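You operate a simulated robot arm through the tools that you are given. There is no shell and no other tool.

You are at the controls of a simulated robot arm. One attempt, no reset.

TASK
Pile pink, yellow, then blue cloths in the jig and square the pile.

It is judged by the outcome, as a careful person would: the job done as asked, and still so three seconds after it is handed in. It fails if anything else is knocked over, pushed out of place, dropped, spilled or broken. Flat cloth is picked up by pressing the open fingertips on it (5 to 10 N) and closing them slowly along it; thin cloth reads only 2 to 8 mm in the jaws.

THE ROBOT
A 7-joint arm with a two-finger parallel gripper, fixed in place. Base frame: the origin is at the foot of the arm, x ahead of it, y to its left, z up; the work surface is at about z = 755. Units: mm, rad, N and s.
Its first joint turns from -2.897 to 2.897 rad. Payload 4.4 kg.
The tool frame sits at the grasp point between the pads (the TCP): z along the fingers, y along the line on which they close. The tips reach 23 mm beyond it. Largest opening 94 mm; finger width 38, thickness 10; the body of the gripper, 54 by 96 mm, starts 39 mm behind the TCP.
Orientation is that of the tool frame in the base frame, as a unit quaternion [w, x, y, z]. With the fingers straight down and closing along the base's y, the tool's x points along the base's -x, its y along +y and its z along -z.

THE INTERFACE
- The arm moves only by the tool play_rows. Its arguments are lists of equal length, an entry for each row: "angular": the turn, a rotation vector about the base's x, y, z in units of 5 degrees (1.0 is 5 degrees), a list of three; "dp": the shift along the base's x, y, z in units of 30 mm (1.0 is 30 mm), a list of three; "fingers": the gripper command, from -1 (shut) to 1 (fully open), values between in proportion. In form: {"angular": [[ax, ay, az], ...], "dp": [[tx, ty, tz], ...], "fingers": [fingers, ...]}. A call has 1 to 20 rows; each row shifts and turns the commanded pose from where the row before left it. A call with a number of a shift or a turn outside -1 to 1 is refused whole. Each row takes 0.2 s and may step no farther than 50 mm and 0.15 rad from the row before; otherwise, or with a gripper value out of range, the whole call is refused. Where a pose cannot be reached the arm comes as near as it can. A force on the tool above 40 N (or 10 N above the force at the start of the call, whichever is more), or a blocked arm, ends the call early, and 0.2 s more pass. Each finger travels about 72 mm/s and halts on what it meets, pressing with about 28 N; the grip force reading is that of the motor and also rises with nothing between the fingers. The clock runs only during rows and for 0.2 s after the last one: add rows that do not move to give the fingers time. The reply holds the time, the measured pose of the TCP, the force on the tool along the base axes, the opening and the grip force, in the units named above and with some noise, with the torque about the TCP (base axes, N m) and any sound that the robot's microphone picked up, and new pictures: "pictures" is both (left out), scene, wrist or none.
- Cameras (640 x 400 px; columns grow to the right, rows downward): "scene" is fixed at [51, -498.4, 1352.3]; the picture's right is [-0.08, -1.00, 0.00], its down [-0.40, 0.03, -0.92] and it looks along [0.91, -0.08, -0.40] (base axes); focal length 311 px, centre (320, 200). "wrist" rides on the gripper at [86, 16, -75] in the tool frame; the picture's right is [-0.18, 0.98, 0.00], its down [-0.58, -0.11, -0.81] and it looks along [-0.79, -0.15, 0.59] (tool axes); focal length 243 px, centre (320, 200). There is no depth. A picture from a camera that has moved, and an enlarged one, comes with that camera's place and axes in the base frame and with its lens.
- enlarge(camera, box): a new picture of the part [left, top, right, bottom] of that camera's present view, enlarged. No time passes.
- sign_off(): hands the job in; it is judged then, once.

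Places have to be worked out from the pictures, the camera data and where the tool is seen. Open the gripper and draw the arm clear of the work before you hand the job in, unless the task says otherwise.

The tools are called after "Call:" as name(argument=value, ...) on one line, values as JSON. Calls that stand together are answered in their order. play_rows: Moves the arm, as the interface text tells. Its arguments: {"type":"object","properties":{"angular":{"type":"array","items":{"type":"array","items":{"type":"number"}}},"dp":{"type":"array","items":{"type":"array","items":{"type":"number"}}},"fingers":{"type":"array","items":{"type":"number"}},"pictures":{"type":"string","enum":["both","scene","wrist","none"]}},"required":["angular","dp","fingers"]} The other tools are called the same way: enlarge (camera, box) takes an enlarged picture of a part of a camera's view; sign_off () hands the job in.

At the start:

```text
time_s: 0.0
ee_pos: [712.3, -246.6, 1210.4]
ee_rot: [0.001, -0.001, 1.0, 0.001]
force: [0.4, 0.2, -0.4]
wrist_torque: [-0.05, -0.02, -0.02]
width: 93.9
grip_force: 0.1
```

scene: 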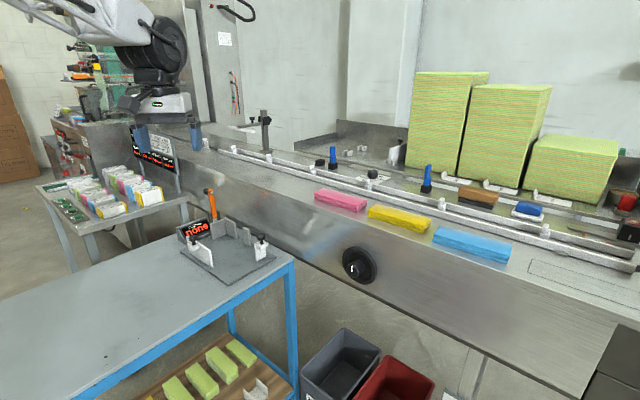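
wrist: 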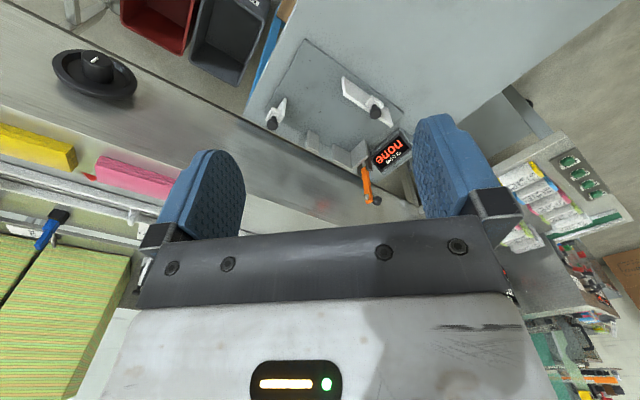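

I'll look closely at the jig, the cloths and the surroundings before moving anything.

Call:
enlarge(camera="scene", box=[160, 180, 320, 300])

Call:
enlarge(camera="scene", box=[290, 150, 560, 290])

Call:
enlarge(camera="wrist", box=[230, 30, 430, 220])

```text
3.33 times, centred on (240, 240) of scene
camera zoom: at [51.0, -498.4, 1352.3], right [-0.08, -1.0, 0.0], down [-0.4, 0.03, -0.92], along [0.91, -0.08, -0.4], focal length 1037 px, centre (587, 67)
```

zoom: 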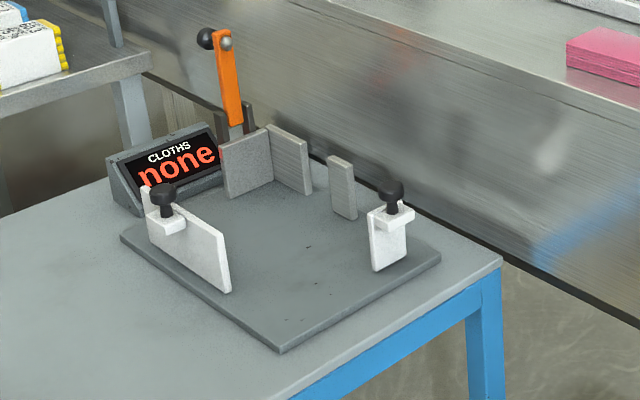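

```text
2.37 times, centred on (425, 220) of scene
camera zoom: at [51.0, -498.4, 1352.3], right [-0.08, -1.0, 0.0], down [-0.4, 0.03, -0.92], along [0.91, -0.08, -0.4], focal length 738 px, centre (71, 153)
```

zoom: 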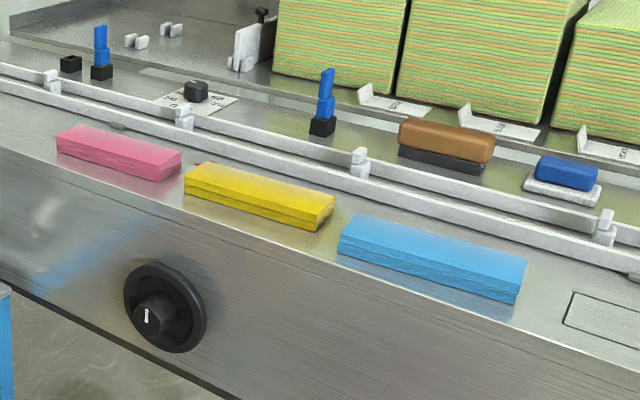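

```text
2.11 times, centred on (330, 125) of wrist
camera zoom: at [626.5, -229.9, 1284.5], right [0.18, 0.98, 0.0], down [0.58, -0.11, 0.81], along [0.79, -0.15, -0.59], focal length 511 px, centre (299, 358)
```

zoom: 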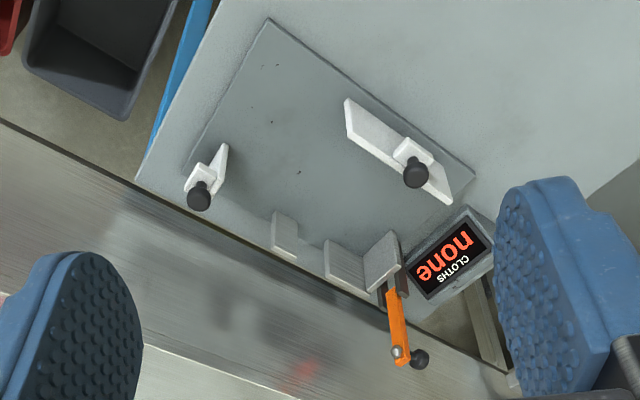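

The jig sits on the low table and the coloured cloth blocks seem to be on the machine ledge. I'll enlarge more areas to triangulate them and to see whether there are any flat cloths elsewhere.

Call:
enlarge(camera="wrist", box=[0, 90, 200, 215])

Call:
enlarge(camera="scene", box=[300, 170, 460, 270])

Call:
enlarge(camera="scene", box=[20, 150, 212, 270])

Call:
enlarge(camera="scene", box=[170, 180, 290, 255])

```text
3.20 times, centred on (100, 152) of wrist
camera zoom: at [626.5, -229.9, 1284.5], right [0.18, 0.98, 0.0], down [0.58, -0.11, 0.81], along [0.79, -0.15, -0.59], focal length 776 px, centre (1024, 352)
```

zoom: 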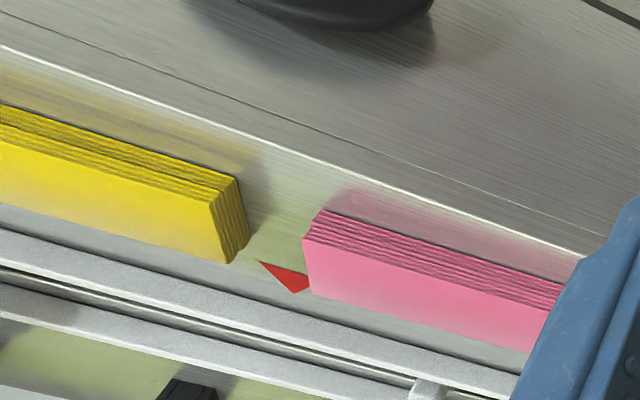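

```text
4.00 times, centred on (380, 220) of scene
camera zoom: at [51.0, -498.4, 1352.3], right [-0.08, -1.0, 0.0], down [-0.4, 0.03, -0.92], along [0.91, -0.08, -0.4], focal length 1245 px, centre (80, 120)
```

zoom: 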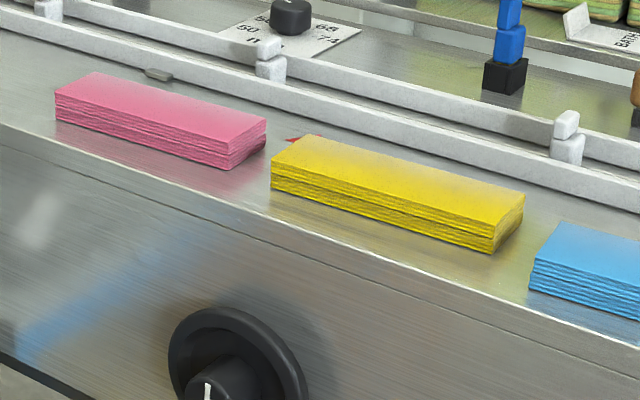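

```text
3.33 times, centred on (116, 210) of scene
camera zoom: at [51.0, -498.4, 1352.3], right [-0.08, -1.0, 0.0], down [-0.4, 0.03, -0.92], along [0.91, -0.08, -0.4], focal length 1037 px, centre (1000, 167)
```

zoom: 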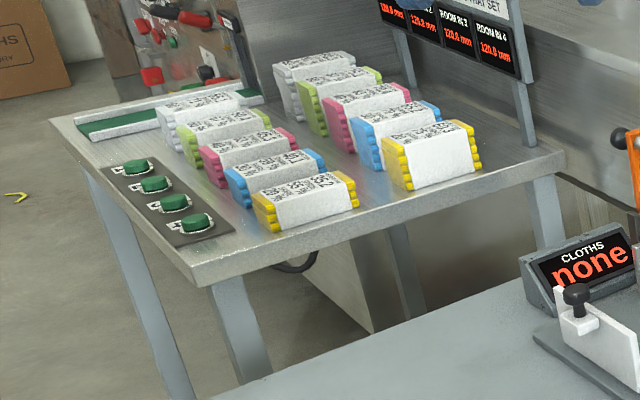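

```text
5.33 times, centred on (230, 218) of scene
camera zoom: at [51.0, -498.4, 1352.3], right [-0.08, -1.0, 0.0], down [-0.4, 0.03, -0.92], along [0.91, -0.08, -0.4], focal length 1660 px, centre (800, 107)
```

zoom: 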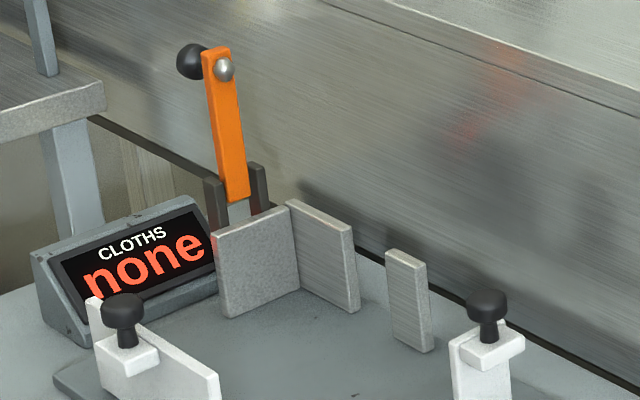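

Readings and triangulation put the jig plate at roughly x 810–1140, y −430 to −90, z 755. The folded pink, yellow and blue cloths are on the ledge, with tops near z 970 and pink around (930,−637). I'll move high toward pink with a 45° yaw so the jaws face the cloth's short side, and see how far the arm reaches.

Call:
play_rows(angular=[[0, 0, 0.7], [0, 0, 0.7], [0, 0, 0.7], [0, 0, 0.7], [0, 0, 0.7], [0, 0, 0.7], [0, 0, 0.7], [0, 0, 0.7], [0, 0, 0.7], [0, 0, 0.7]], dp=[[0.5, -1, 0], [0.5, -1, 0], [0.5, -1, 0], [0.5, -1, 0], [0.5, -1, 0], [0.5, -1, 0], [0.5, -1, 0], [0.5, -1, 0], [0.5, -1, 0], [0.5, -1, 0]], fingers=[1, 1, 1, 1, 1, 1, 1, 1, 1, 1], pictures="both")

```text
time_s: 2.2
ee_pos: [862.7, -545.3, 1211.5]
ee_rot: [0.0, -0.301, 0.954, -0.001]
force: [-0.4, -0.3, 1.0]
wrist_torque: [-0.02, 0.01, 0.0]
width: 93.9
grip_force: 0.0
camera wrist: at [783.0, -582.1, 1285.6], right [-0.41, 0.91, 0.0], down [0.54, 0.25, 0.81], along [0.73, 0.33, -0.59], focal length 243 px, centre (320, 200)
```

scene: 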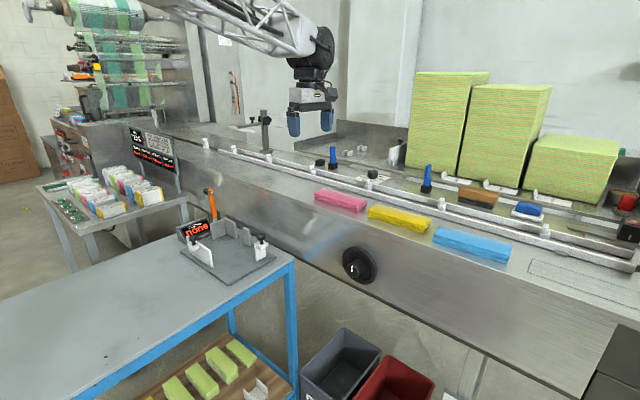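
wrist: 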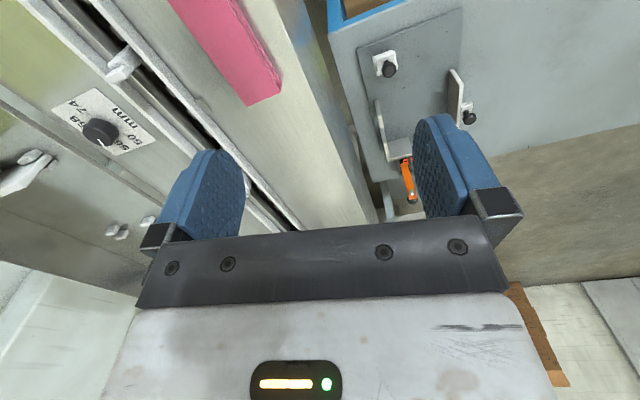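

At (863,−545,1211) the arm still tracked exactly, 1020 mm out at this height. I'll enlarge the new wrist view to pin down pink's position and the ledge height.

Call:
enlarge(camera="wrist", box=[130, 0, 330, 125])

Call:
enlarge(camera="wrist", box=[310, 0, 510, 220])

```text
3.20 times, centred on (230, 62) of wrist
camera zoom: at [783.0, -582.1, 1285.6], right [-0.41, 0.91, 0.0], down [0.54, 0.25, 0.81], along [0.73, 0.33, -0.59], focal length 776 px, centre (608, 640)
```

zoom: 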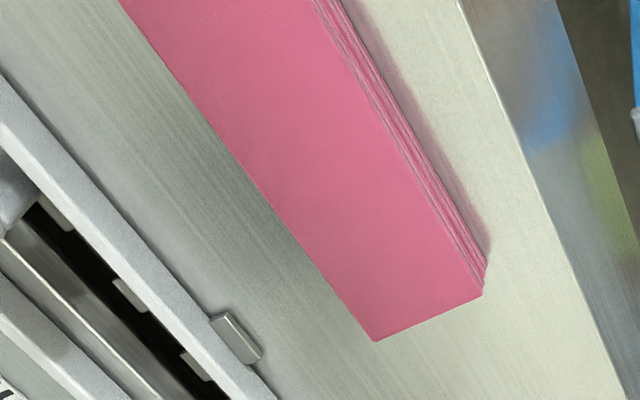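

```text
1.82 times, centred on (410, 110) of wrist
camera zoom: at [783.0, -582.1, 1285.6], right [-0.41, 0.91, 0.0], down [0.54, 0.25, 0.81], along [0.73, 0.33, -0.59], focal length 441 px, centre (156, 364)
```

zoom: 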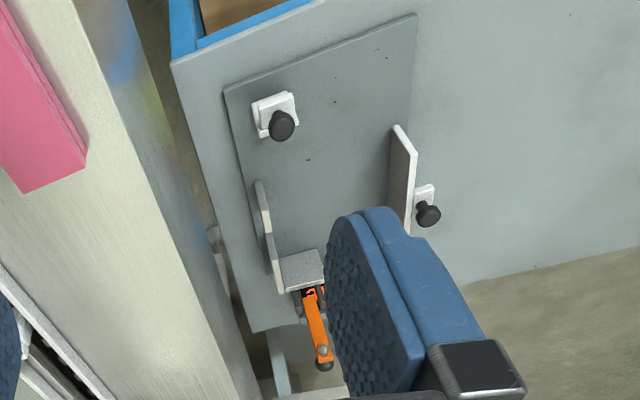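

Pink's top is at z≈972, with its centre near (930,−638), about 166×60 mm, and its long axis at 45° in x–y. Now I'll test reach: move above pink's centre, staying high.

Call:
play_rows(angular=[[0, 0, 0.5], [0, 0, 0.5], [0, 0, 0.5], [0, 0, 0.5], [0, 0, 0], [0, 0, 0]], dp=[[0.56, -0.78, 0], [0.56, -0.78, 0], [0.56, -0.78, 0], [0.56, -0.78, 0], [0, 0, -0.8], [0, 0, -0.8]], fingers=[1, 1, 1, 1, 1, 1], pictures="both")

```text
time_s: 3.6
ee_pos: [929.5, -638.5, 1163.1]
ee_rot: [0.0, -0.383, 0.924, -0.001]
force: [-0.1, -0.5, 1.0]
wrist_torque: [0.01, -0.02, 0.01]
width: 93.9
grip_force: 0.0
camera wrist: at [858.1, -689.4, 1236.9], right [-0.57, 0.82, 0.0], down [0.49, 0.33, 0.81], along [0.67, 0.46, -0.59], focal length 243 px, centre (320, 200)
```

scene: 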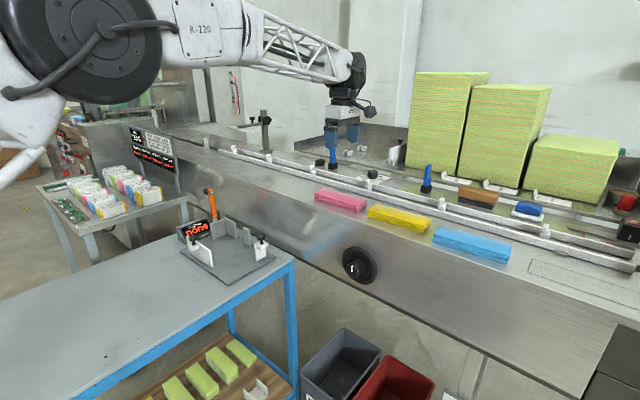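
wrist: 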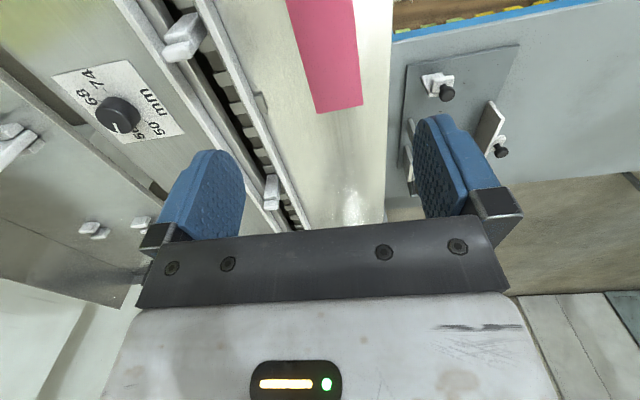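

Good: the arm reaches (929.5,−638.5) with the tool straight down, and there's about 70 mm of free ledge behind pink before the rail. Before picking, I'll move back over the table side for a clear wrist view of the jig, its fences and its lever.

Call:
play_rows(angular=[[0, 0, 0], [0, 0, 0], [0, 0, 0], [0, 0, 0], [0, 0, 0], [0, 0, 0], [0, 0, 0], [0, 0, 0]], dp=[[-0.5, 0.91, 0], [-0.5, 0.91, 0], [-0.5, 0.91, 0], [-0.5, 0.91, 0], [-0.5, 0.91, 0], [-0.5, 0.91, 0], [-0.5, 0.91, 0], [-0.5, 0.91, 0]], fingers=[1, 1, 1, 1, 1, 1, 1, 1], pictures="both")

Call:
enlarge(camera="wrist", box=[200, 0, 440, 150])

Call:
enlarge(camera="scene", box=[170, 180, 290, 290])

```text
time_s: 5.4
ee_pos: [809.8, -420.4, 1162.9]
ee_rot: [0.0, -0.383, 0.924, 0.0]
force: [0.1, 0.5, -0.2]
wrist_torque: [-0.01, 0.05, -0.01]
width: 93.9
grip_force: 0.0
camera wrist: at [737.7, -470.8, 1236.4], right [-0.56, 0.83, 0.0], down [0.49, 0.33, 0.81], along [0.67, 0.46, -0.59], focal length 243 px, centre (320, 200)
```

scene: 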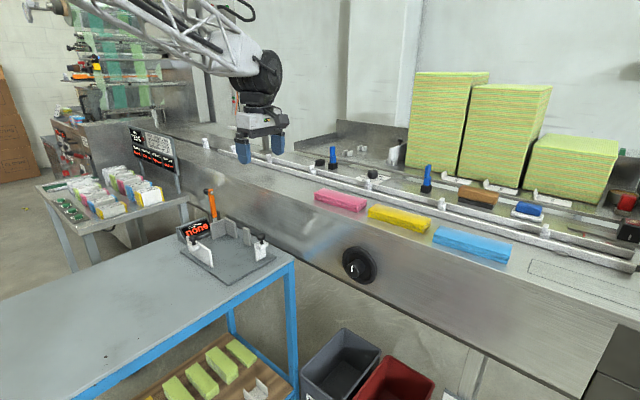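
wrist: 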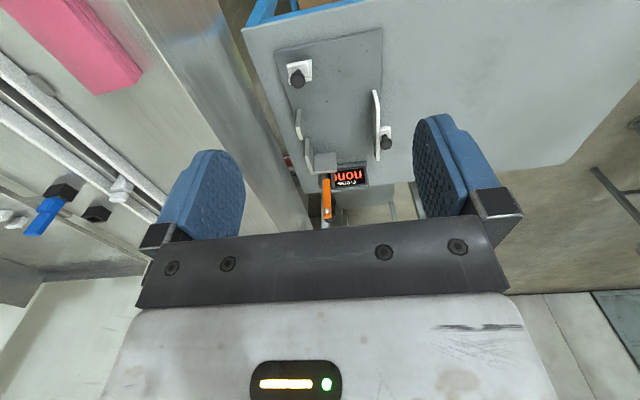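

```text
2.67 times, centred on (320, 75) of wrist
camera zoom: at [737.7, -470.8, 1236.4], right [-0.56, 0.83, 0.0], down [0.49, 0.33, 0.81], along [0.67, 0.46, -0.59], focal length 647 px, centre (320, 533)
```

zoom: 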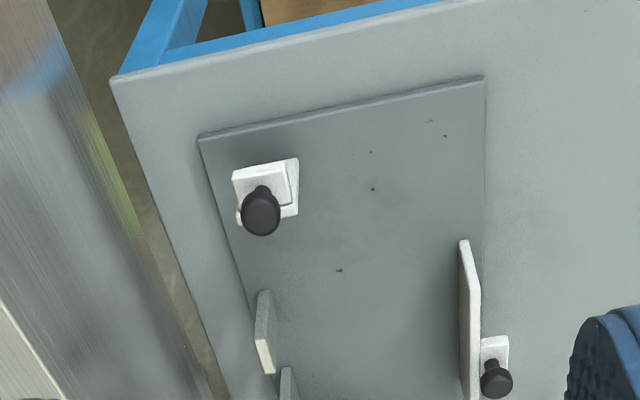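

```text
3.64 times, centred on (230, 235) of scene
camera zoom: at [51.0, -498.4, 1352.3], right [-0.08, -1.0, 0.0], down [-0.4, 0.03, -0.92], along [0.91, -0.08, -0.4], focal length 1132 px, centre (647, 73)
```

zoom: 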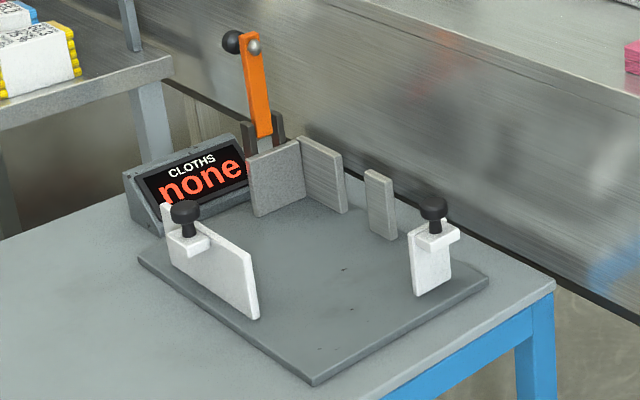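

The plate corners match from two viewpoints. Now a closer look at the lever, the end plate and the fences.

Call:
enlarge(camera="scene", box=[175, 180, 255, 230])

Call:
enlarge(camera="wrist", box=[280, 100, 400, 230])

Call:
enlarge(camera="scene", box=[180, 225, 280, 290])

Call:
enlarge(camera="scene", box=[120, 115, 200, 175])

```text
8.00 times, centred on (215, 205) of scene
camera zoom: at [51.0, -498.4, 1352.3], right [-0.08, -1.0, 0.0], down [-0.4, 0.03, -0.92], along [0.91, -0.08, -0.4], focal length 2489 px, centre (1160, 160)
```

zoom: 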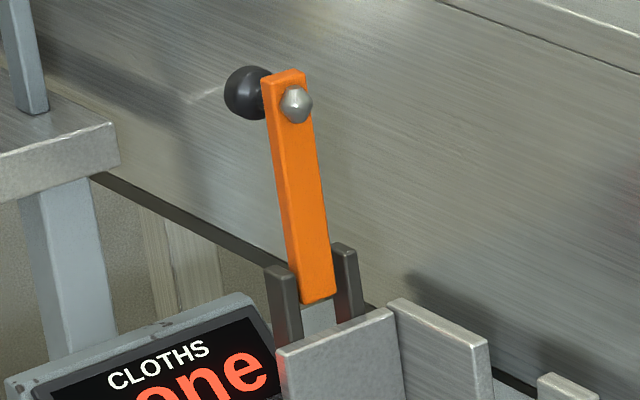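

```text
3.08 times, centred on (340, 165) of wrist
camera zoom: at [737.7, -470.8, 1236.4], right [-0.56, 0.83, 0.0], down [0.49, 0.33, 0.81], along [0.67, 0.46, -0.59], focal length 746 px, centre (258, 308)
```

zoom: 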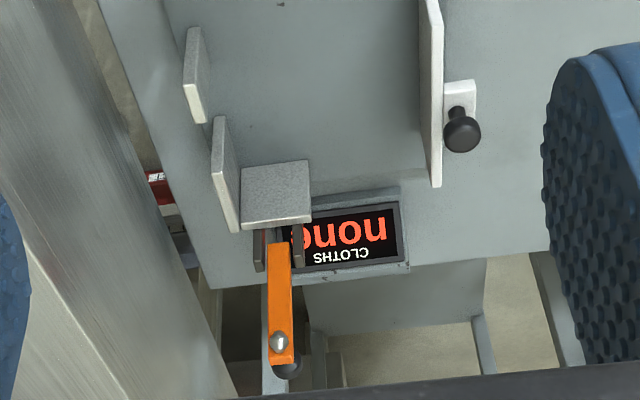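

```text
6.15 times, centred on (230, 258) of scene
camera zoom: at [51.0, -498.4, 1352.3], right [-0.08, -1.0, 0.0], down [-0.4, 0.03, -0.92], along [0.91, -0.08, -0.4], focal length 1915 px, centre (874, -154)
```

zoom: 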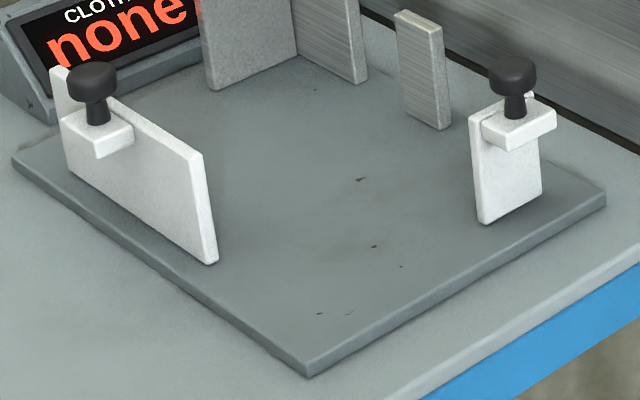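

```text
6.67 times, centred on (160, 145) of scene
camera zoom: at [51.0, -498.4, 1352.3], right [-0.08, -1.0, 0.0], down [-0.4, 0.03, -0.92], along [0.91, -0.08, -0.4], focal length 2074 px, centre (1387, 567)
```

zoom: 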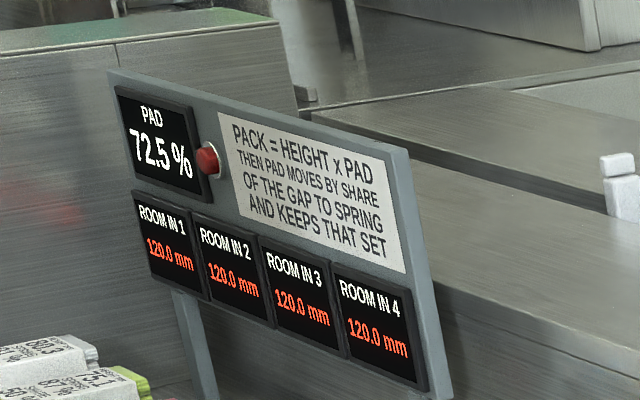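

The fences with black knobs stand wide open and look like sliding pushers, facing a fixed end plate and back walls. The plan is to set the cloths down loosely inside the jig, then push the fences to square the pile. First I'll go back above pink and descend partway.

Call:
play_rows(angular=[[0, 0, 0], [0, 0, 0], [0, 0, 0], [0, 0, 0], [0, 0, 0], [0, 0, 0], [0, 0, 0], [0, 0, 0], [0, 0, 0], [0, 0, 0], [0, 0, 0], [0, 0, 0]], dp=[[0.5, -0.91, 0], [0.5, -0.91, 0], [0.5, -0.91, 0], [0.5, -0.91, 0], [0.5, -0.91, 0], [0.5, -0.91, 0], [0.5, -0.91, 0], [0.5, -0.91, 0], [0, 0, -0.8], [0, 0, -0.8], [0, 0, -0.8], [0, 0, -0.8]], fingers=[1, 1, 1, 1, 1, 1, 1, 1, 1, 1, 1, 1], pictures="both")

Call:
enlarge(camera="wrist", box=[220, 0, 440, 138])

```text
time_s: 8.0
ee_pos: [929.5, -639.2, 1067.5]
ee_rot: [0.0, -0.383, 0.924, -0.001]
force: [0.2, 0.3, 0.2]
wrist_torque: [0.02, 0.05, -0.02]
width: 93.8
grip_force: 0.0
camera wrist: at [857.6, -689.8, 1140.6], right [-0.56, 0.83, 0.0], down [0.49, 0.33, 0.81], along [0.67, 0.46, -0.59], focal length 243 px, centre (320, 200)
```

scene: 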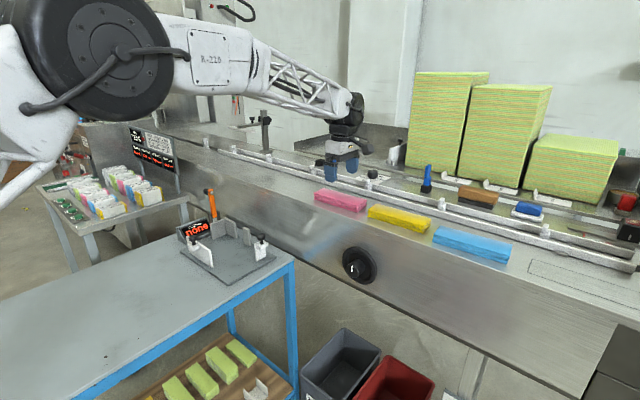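
wrist: 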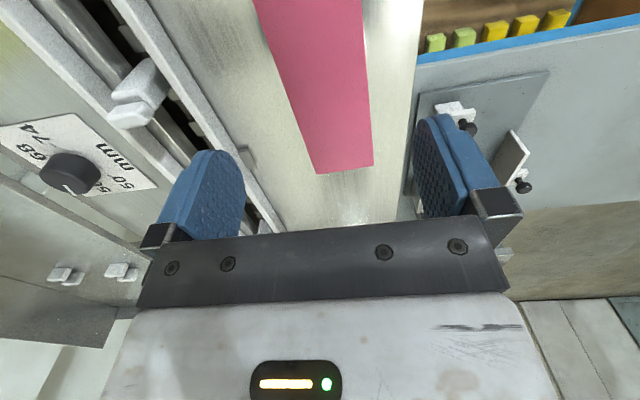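

```text
2.90 times, centred on (330, 69) of wrist
camera zoom: at [857.6, -689.8, 1140.6], right [-0.56, 0.83, 0.0], down [0.49, 0.33, 0.81], along [0.67, 0.46, -0.59], focal length 703 px, centre (291, 580)
```

zoom: 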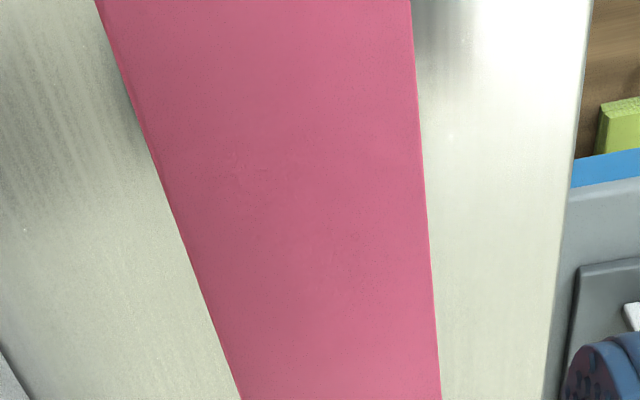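

The wrist view shows pink turned about 2.7° past my yaw and its centreline about 3 mm toward the front. I'll check its thickness closely before descending.

Call:
enlarge(camera="scene", box=[305, 180, 385, 225])

Call:
enlarge(camera="scene", box=[360, 195, 440, 245])

Call:
enlarge(camera="scene", box=[425, 215, 520, 275])

```text
8.00 times, centred on (345, 202) of scene
camera zoom: at [51.0, -498.4, 1352.3], right [-0.08, -1.0, 0.0], down [-0.4, 0.03, -0.92], along [0.91, -0.08, -0.4], focal length 2489 px, centre (120, 180)
```

zoom: 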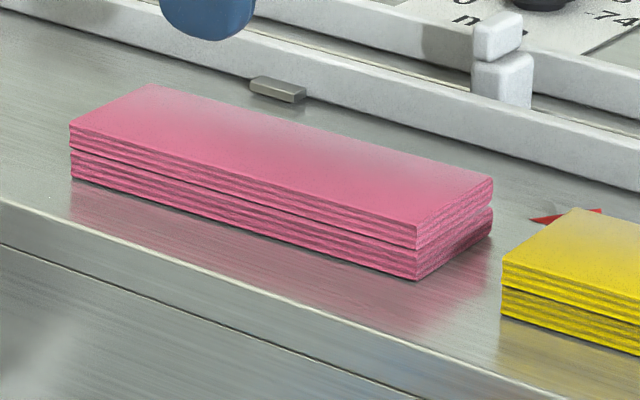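

```text
8.00 times, centred on (400, 220) of scene
camera zoom: at [51.0, -498.4, 1352.3], right [-0.08, -1.0, 0.0], down [-0.4, 0.03, -0.92], along [0.91, -0.08, -0.4], focal length 2489 px, centre (-320, 40)
```

zoom: 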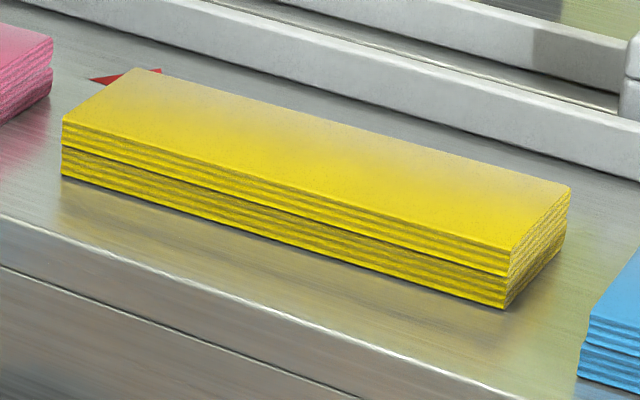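

```text
6.67 times, centred on (472, 245) of scene
camera zoom: at [51.0, -498.4, 1352.3], right [-0.08, -1.0, 0.0], down [-0.4, 0.03, -0.92], along [0.91, -0.08, -0.4], focal length 2074 px, centre (-697, -100)
```

zoom: 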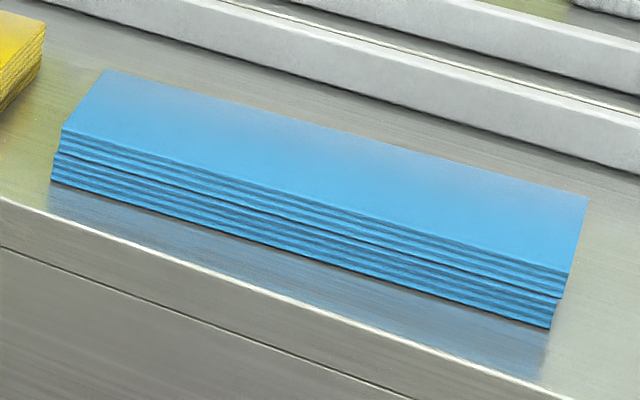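

Each coloured block shows a horizontal seam at mid-height. I need to know whether it is one folded cloth or two stacked ones, so I'll zoom in further.

Call:
enlarge(camera="scene", box=[352, 200, 376, 218])

Call:
enlarge(camera="scene", box=[416, 214, 440, 236])

Call:
enlarge(camera="scene", box=[494, 240, 518, 268])

Call:
enlarge(camera="scene", box=[310, 188, 334, 206])

```text
16.00 times, centred on (364, 209) of scene
camera zoom: at [51.0, -498.4, 1352.3], right [-0.08, -1.0, 0.0], down [-0.4, 0.03, -0.92], along [0.91, -0.08, -0.4], focal length 4979 px, centre (-384, 56)
```

zoom: 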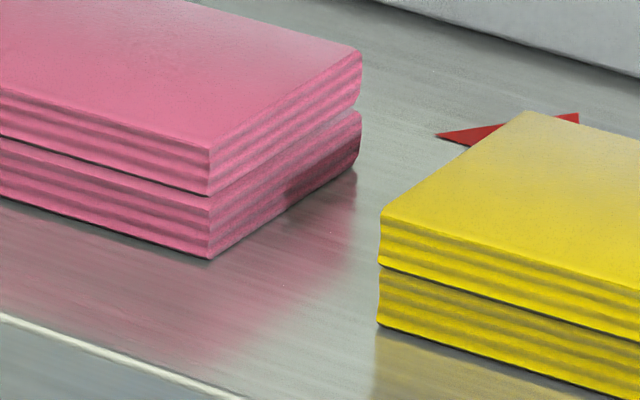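

```text
16.00 times, centred on (428, 225) of scene
camera zoom: at [51.0, -498.4, 1352.3], right [-0.08, -1.0, 0.0], down [-0.4, 0.03, -0.92], along [0.91, -0.08, -0.4], focal length 4979 px, centre (-1408, -200)
```

zoom: 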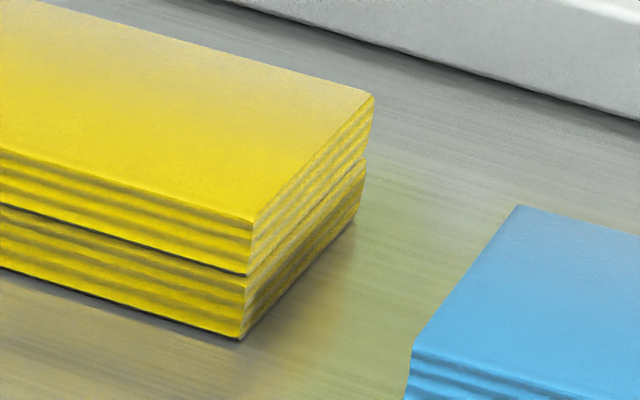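

```text
14.29 times, centred on (506, 254) of scene
camera zoom: at [51.0, -498.4, 1352.3], right [-0.08, -1.0, 0.0], down [-0.4, 0.03, -0.92], along [0.91, -0.08, -0.4], focal length 4445 px, centre (-2337, -571)
```

zoom: 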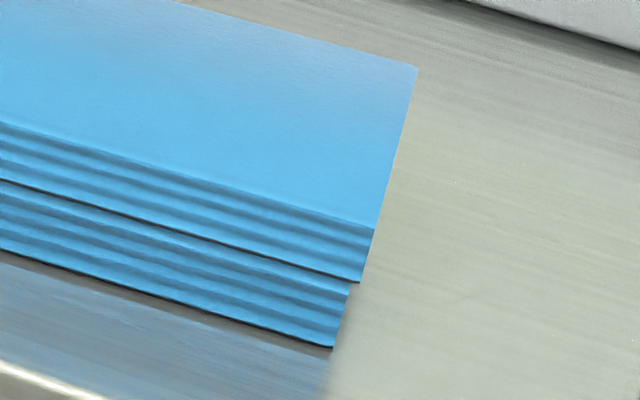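

```text
16.00 times, centred on (322, 197) of scene
camera zoom: at [51.0, -498.4, 1352.3], right [-0.08, -1.0, 0.0], down [-0.4, 0.03, -0.92], along [0.91, -0.08, -0.4], focal length 4979 px, centre (288, 248)
```

zoom: 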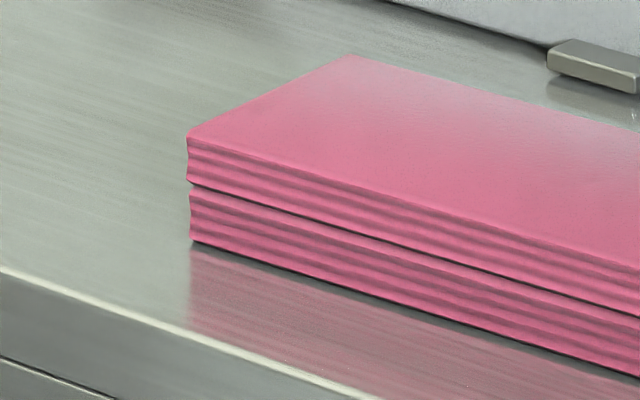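

The seam runs round the front and both ends. I'll rotate the wrist +90° while staying above pink so the camera looks at its back edge. If the seam shows there too, each colour is a pair of separate cloths.

Call:
play_rows(angular=[[0, 0, 1], [0, 0, 1], [0, 0, 1], [0, 0, 1], [0, 0, 1], [0, 0, 1], [0, 0, 1], [0, 0, 1], [0, 0, 1], [0, 0, 1], [0, 0, 1], [0, 0, 1], [0, 0, 1], [0, 0, 1], [0, 0, 1]], dp=[[0, 0, 0], [0, 0, 0], [0, 0, 0], [0, 0, 0], [0, 0, 0], [0, 0, 0], [0, 0, 0], [0, 0, 0], [0, 0, 0], [0, 0, 0], [0, 0, 0], [0, 0, 0], [0, 0, 0], [0, 0, 0], [0, 0, 0]], fingers=[1, 1, 1, 1, 1, 1, 1, 1, 1, 1, 1, 1, 1, 1, 1], pictures="both")

Call:
enlarge(camera="wrist", box=[160, 0, 480, 150])

```text
time_s: 11.2
ee_pos: [929.6, -639.6, 1067.3]
ee_rot: [0.0, 0.866, -0.5, -0.001]
force: [0.3, 0.6, -0.3]
wrist_torque: [-0.01, 0.0, -0.02]
width: 93.8
grip_force: 0.1
camera wrist: at [959.7, -722.7, 1140.4], right [-0.94, -0.33, 0.0], down [-0.2, 0.56, 0.81], along [-0.27, 0.76, -0.59], focal length 243 px, centre (320, 200)
```

scene: 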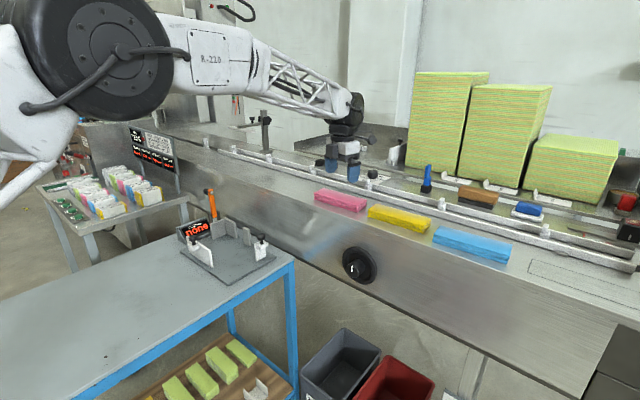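
wrist: 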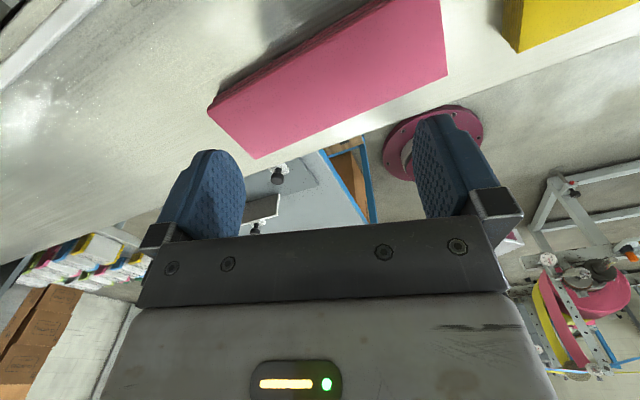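

```text
2.00 times, centred on (320, 75) of wrist
camera zoom: at [959.7, -722.7, 1140.4], right [-0.94, -0.33, 0.0], down [-0.2, 0.56, 0.81], along [-0.27, 0.76, -0.59], focal length 485 px, centre (320, 450)
```

zoom: 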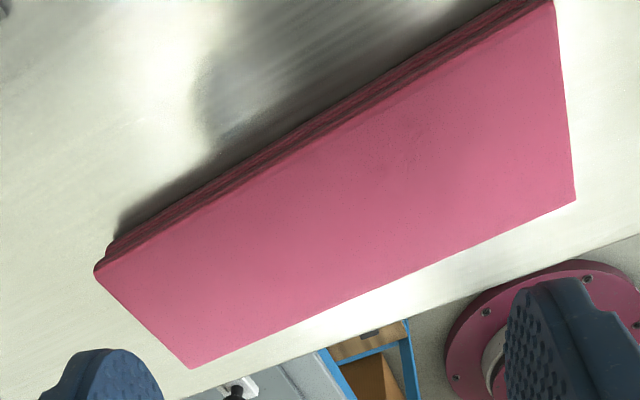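

The back edge is in view; I'll zoom in on it and compute pink's outline from this angle.

Call:
enlarge(camera="wrist", box=[200, 50, 330, 140])

Call:
enlarge(camera="wrist", box=[320, 0, 450, 60])

```text
4.44 times, centred on (265, 95) of wrist
camera zoom: at [959.7, -722.7, 1140.4], right [-0.94, -0.33, 0.0], down [-0.2, 0.56, 0.81], along [-0.27, 0.76, -0.59], focal length 1078 px, centre (564, 667)
```

zoom: 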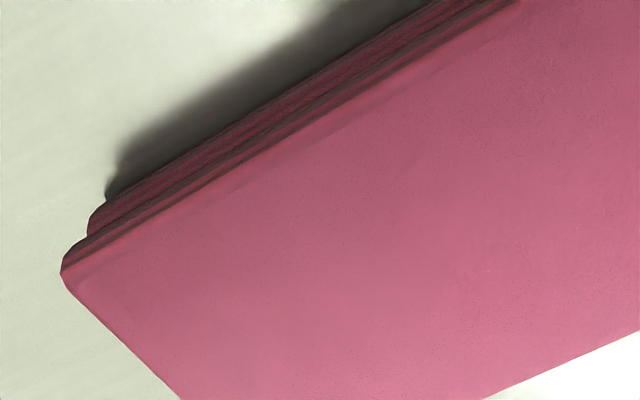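

```text
4.92 times, centred on (385, 30) of wrist
camera zoom: at [959.7, -722.7, 1140.4], right [-0.94, -0.33, 0.0], down [-0.2, 0.56, 0.81], along [-0.27, 0.76, -0.59], focal length 1194 px, centre (0, 1037)
```

zoom: 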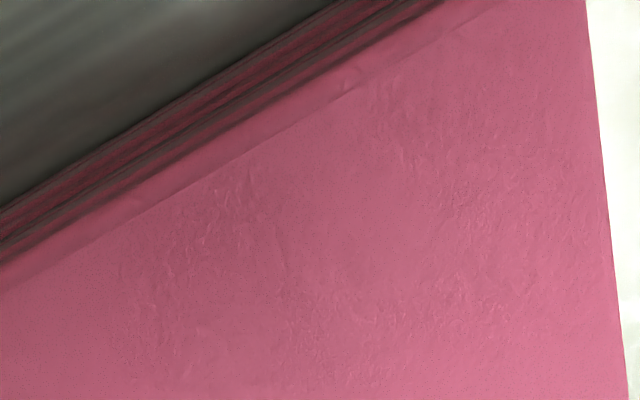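

From this angle pink's top outline gives a centre of about (927,−631), a yaw of 47.7° and a size of about 167×59. It really is two folded cloths. Before deciding how many to move, I'll check the signs around the jig for instructions.

Call:
enlarge(camera="scene", box=[170, 210, 220, 245])

Call:
enlarge(camera="scene", box=[205, 15, 250, 55])

Call:
enlarge(camera="scene", box=[400, 150, 640, 280])

Call:
enlarge(camera="scene", box=[0, 100, 130, 220])

Call:
enlarge(camera="scene", box=[140, 320, 460, 400])

```text
11.43 times, centred on (195, 228) of scene
camera zoom: at [51.0, -498.4, 1352.3], right [-0.08, -1.0, 0.0], down [-0.4, 0.03, -0.92], along [0.91, -0.08, -0.4], focal length 3556 px, centre (1749, -114)
```

zoom: 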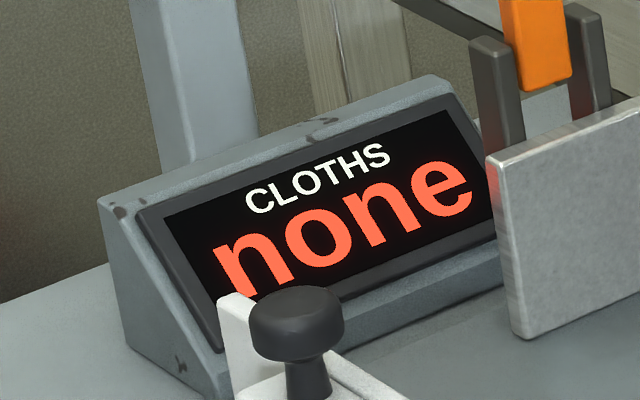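

```text
10.00 times, centred on (228, 35) of scene
camera zoom: at [51.0, -498.4, 1352.3], right [-0.08, -1.0, 0.0], down [-0.4, 0.03, -0.92], along [0.91, -0.08, -0.4], focal length 3112 px, centre (1245, 1850)
```

zoom: 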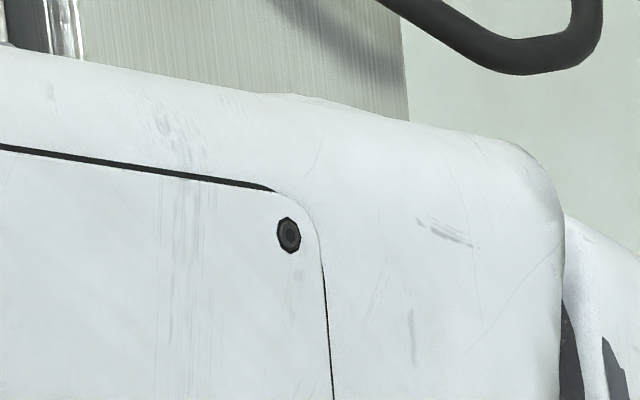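

```text
2.67 times, centred on (520, 215) of scene
camera zoom: at [51.0, -498.4, 1352.3], right [-0.08, -1.0, 0.0], down [-0.4, 0.03, -0.92], along [0.91, -0.08, -0.4], focal length 830 px, centre (-213, 160)
```

zoom: 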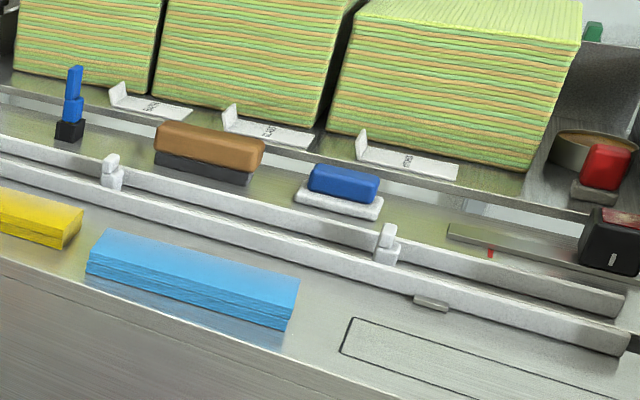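

```text
3.33 times, centred on (65, 160) of scene
camera zoom: at [51.0, -498.4, 1352.3], right [-0.08, -1.0, 0.0], down [-0.4, 0.03, -0.92], along [0.91, -0.08, -0.4], focal length 1037 px, centre (1170, 333)
```

zoom: 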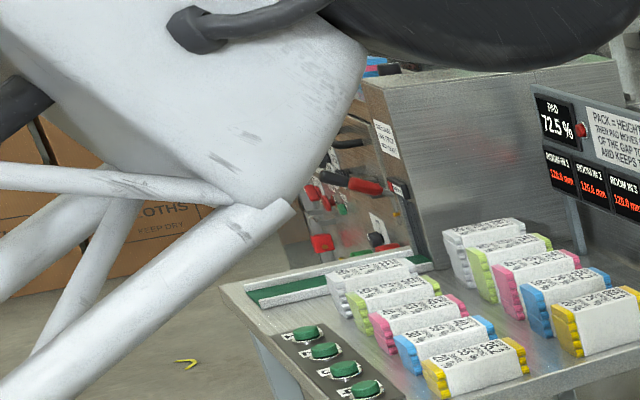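

```text
2.00 times, centred on (300, 360) of scene
camera zoom: at [51.0, -498.4, 1352.3], right [-0.08, -1.0, 0.0], down [-0.4, 0.03, -0.92], along [0.91, -0.08, -0.4], focal length 622 px, centre (360, -120)
```

zoom: 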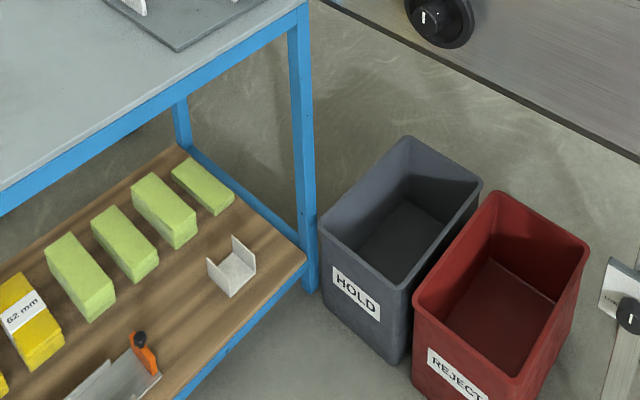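

There's more on the shelf below the table, including a labelled pack and what looks like another jig. I'll look closer for context.

Call:
enlarge(camera="scene", box=[140, 325, 280, 400])

Call:
enlarge(camera="wrist", box=[230, 140, 350, 240])

Call:
enlarge(camera="wrist", box=[490, 170, 640, 380])

```text
4.57 times, centred on (210, 362) of scene
camera zoom: at [51.0, -498.4, 1352.3], right [-0.08, -1.0, 0.0], down [-0.4, 0.03, -0.92], along [0.91, -0.08, -0.4], focal length 1422 px, centre (823, -543)
```

zoom: 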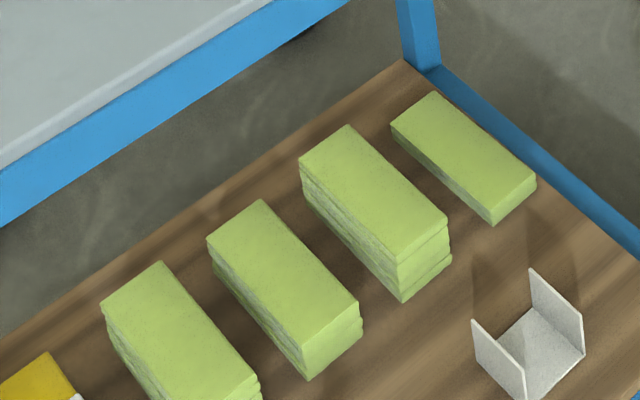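

```text
4.00 times, centred on (290, 190) of wrist
camera zoom: at [959.7, -722.7, 1140.4], right [-0.94, -0.33, 0.0], down [-0.2, 0.56, 0.81], along [-0.27, 0.76, -0.59], focal length 970 px, centre (440, 240)
```

zoom: 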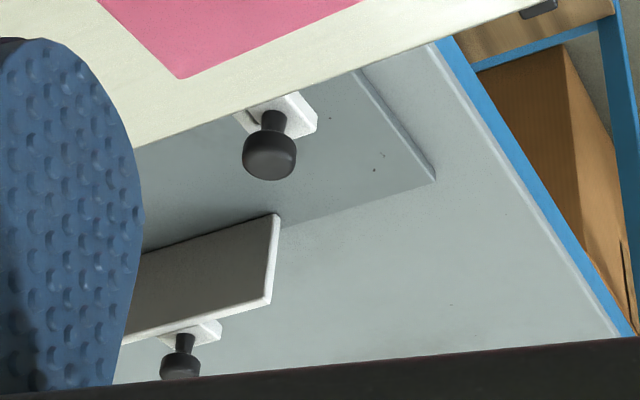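

```text
1.90 times, centred on (565, 275) of wrist
camera zoom: at [959.7, -722.7, 1140.4], right [-0.94, -0.33, 0.0], down [-0.2, 0.56, 0.81], along [-0.27, 0.76, -0.59], focal length 462 px, centre (-147, 57)
```

zoom: 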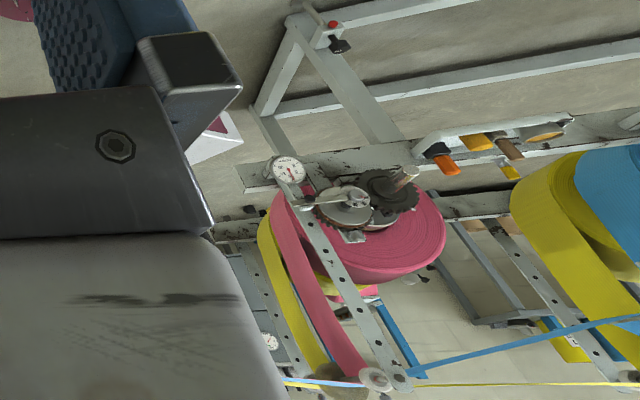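

The display only reads "none", and nothing else here states a count. I'll rotate back to align with pink at yaw 47.7° and centre over (927.3,−630.8), then descend to about 20 mm above its top.

Call:
play_rows(angular=[[0, 0, -0.964], [0, 0, -0.964], [0, 0, -0.964], [0, 0, -0.964], [0, 0, -0.964], [0, 0, -0.964], [0, 0, -0.964], [0, 0, -0.964], [0, 0, -0.964], [0, 0, -0.964], [0, 0, -0.964], [0, 0, -0.964], [0, 0, -0.964], [0, 0, -0.964], [0, 0, -0.964], [0, 0, 0], [0, 0, 0]], dp=[[-0.005, 0.02, 0], [-0.005, 0.02, 0], [-0.005, 0.02, 0], [-0.005, 0.02, 0], [-0.005, 0.02, 0], [-0.005, 0.02, 0], [-0.005, 0.02, 0], [-0.005, 0.02, 0], [-0.005, 0.02, 0], [-0.005, 0.02, 0], [-0.005, 0.02, 0], [-0.005, 0.02, 0], [-0.005, 0.02, 0], [-0.005, 0.02, 0], [-0.005, 0.02, 0], [0, 0, -0.8], [0, 0, -0.8]], fingers=[1, 1, 1, 1, 1, 1, 1, 1, 1, 1, 1, 1, 1, 1, 1, 1, 1], pictures="both")

Call:
enlarge(camera="wrist", box=[200, 0, 440, 200])

Call:
enlarge(camera="scene", box=[300, 120, 400, 220])

```text
time_s: 14.8
ee_pos: [926.9, -630.0, 1019.7]
ee_rot: [0.001, -0.404, 0.915, -0.001]
force: [-0.7, -0.2, 1.3]
wrist_torque: [-0.01, -0.05, 0.01]
width: 94.1
grip_force: 0.1
camera wrist: at [858.1, -683.7, 1093.6], right [-0.6, 0.8, 0.0], down [0.47, 0.36, 0.81], along [0.64, 0.49, -0.59], focal length 243 px, centre (320, 200)
```

scene: 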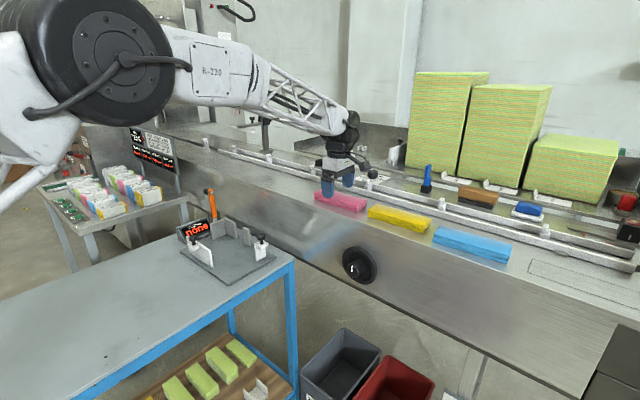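
wrist: 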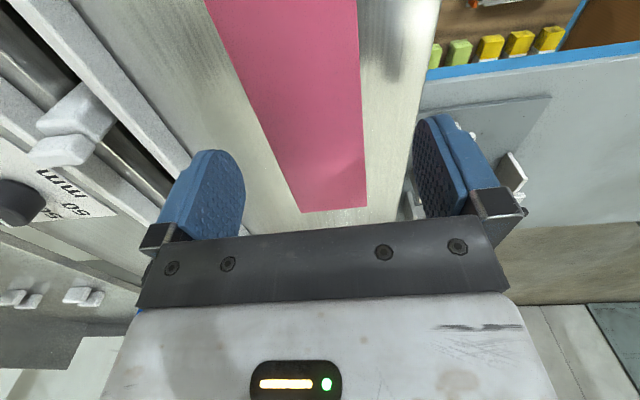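

```text
2.00 times, centred on (320, 100) of wrist
camera zoom: at [858.1, -683.7, 1093.6], right [-0.6, 0.8, 0.0], down [0.47, 0.36, 0.81], along [0.64, 0.49, -0.59], focal length 485 px, centre (320, 400)
```

zoom: 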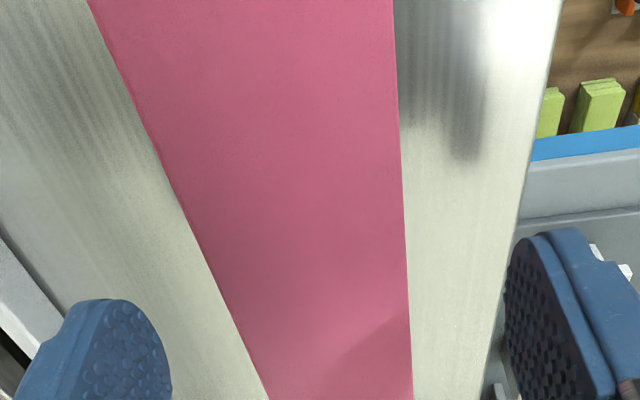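

```text
4.00 times, centred on (350, 170) of scene
camera zoom: at [51.0, -498.4, 1352.3], right [-0.08, -1.0, 0.0], down [-0.4, 0.03, -0.92], along [0.91, -0.08, -0.4], focal length 1245 px, centre (200, 320)
```

zoom: 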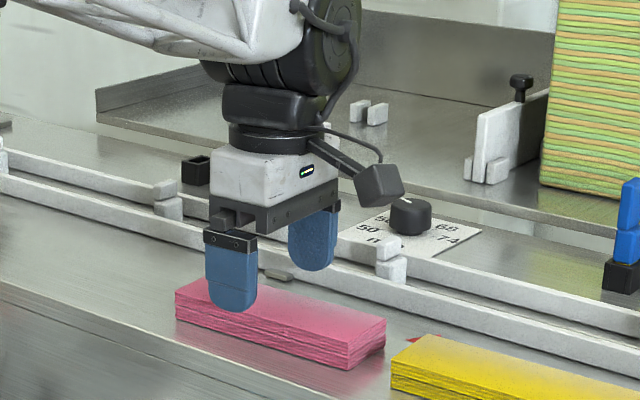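

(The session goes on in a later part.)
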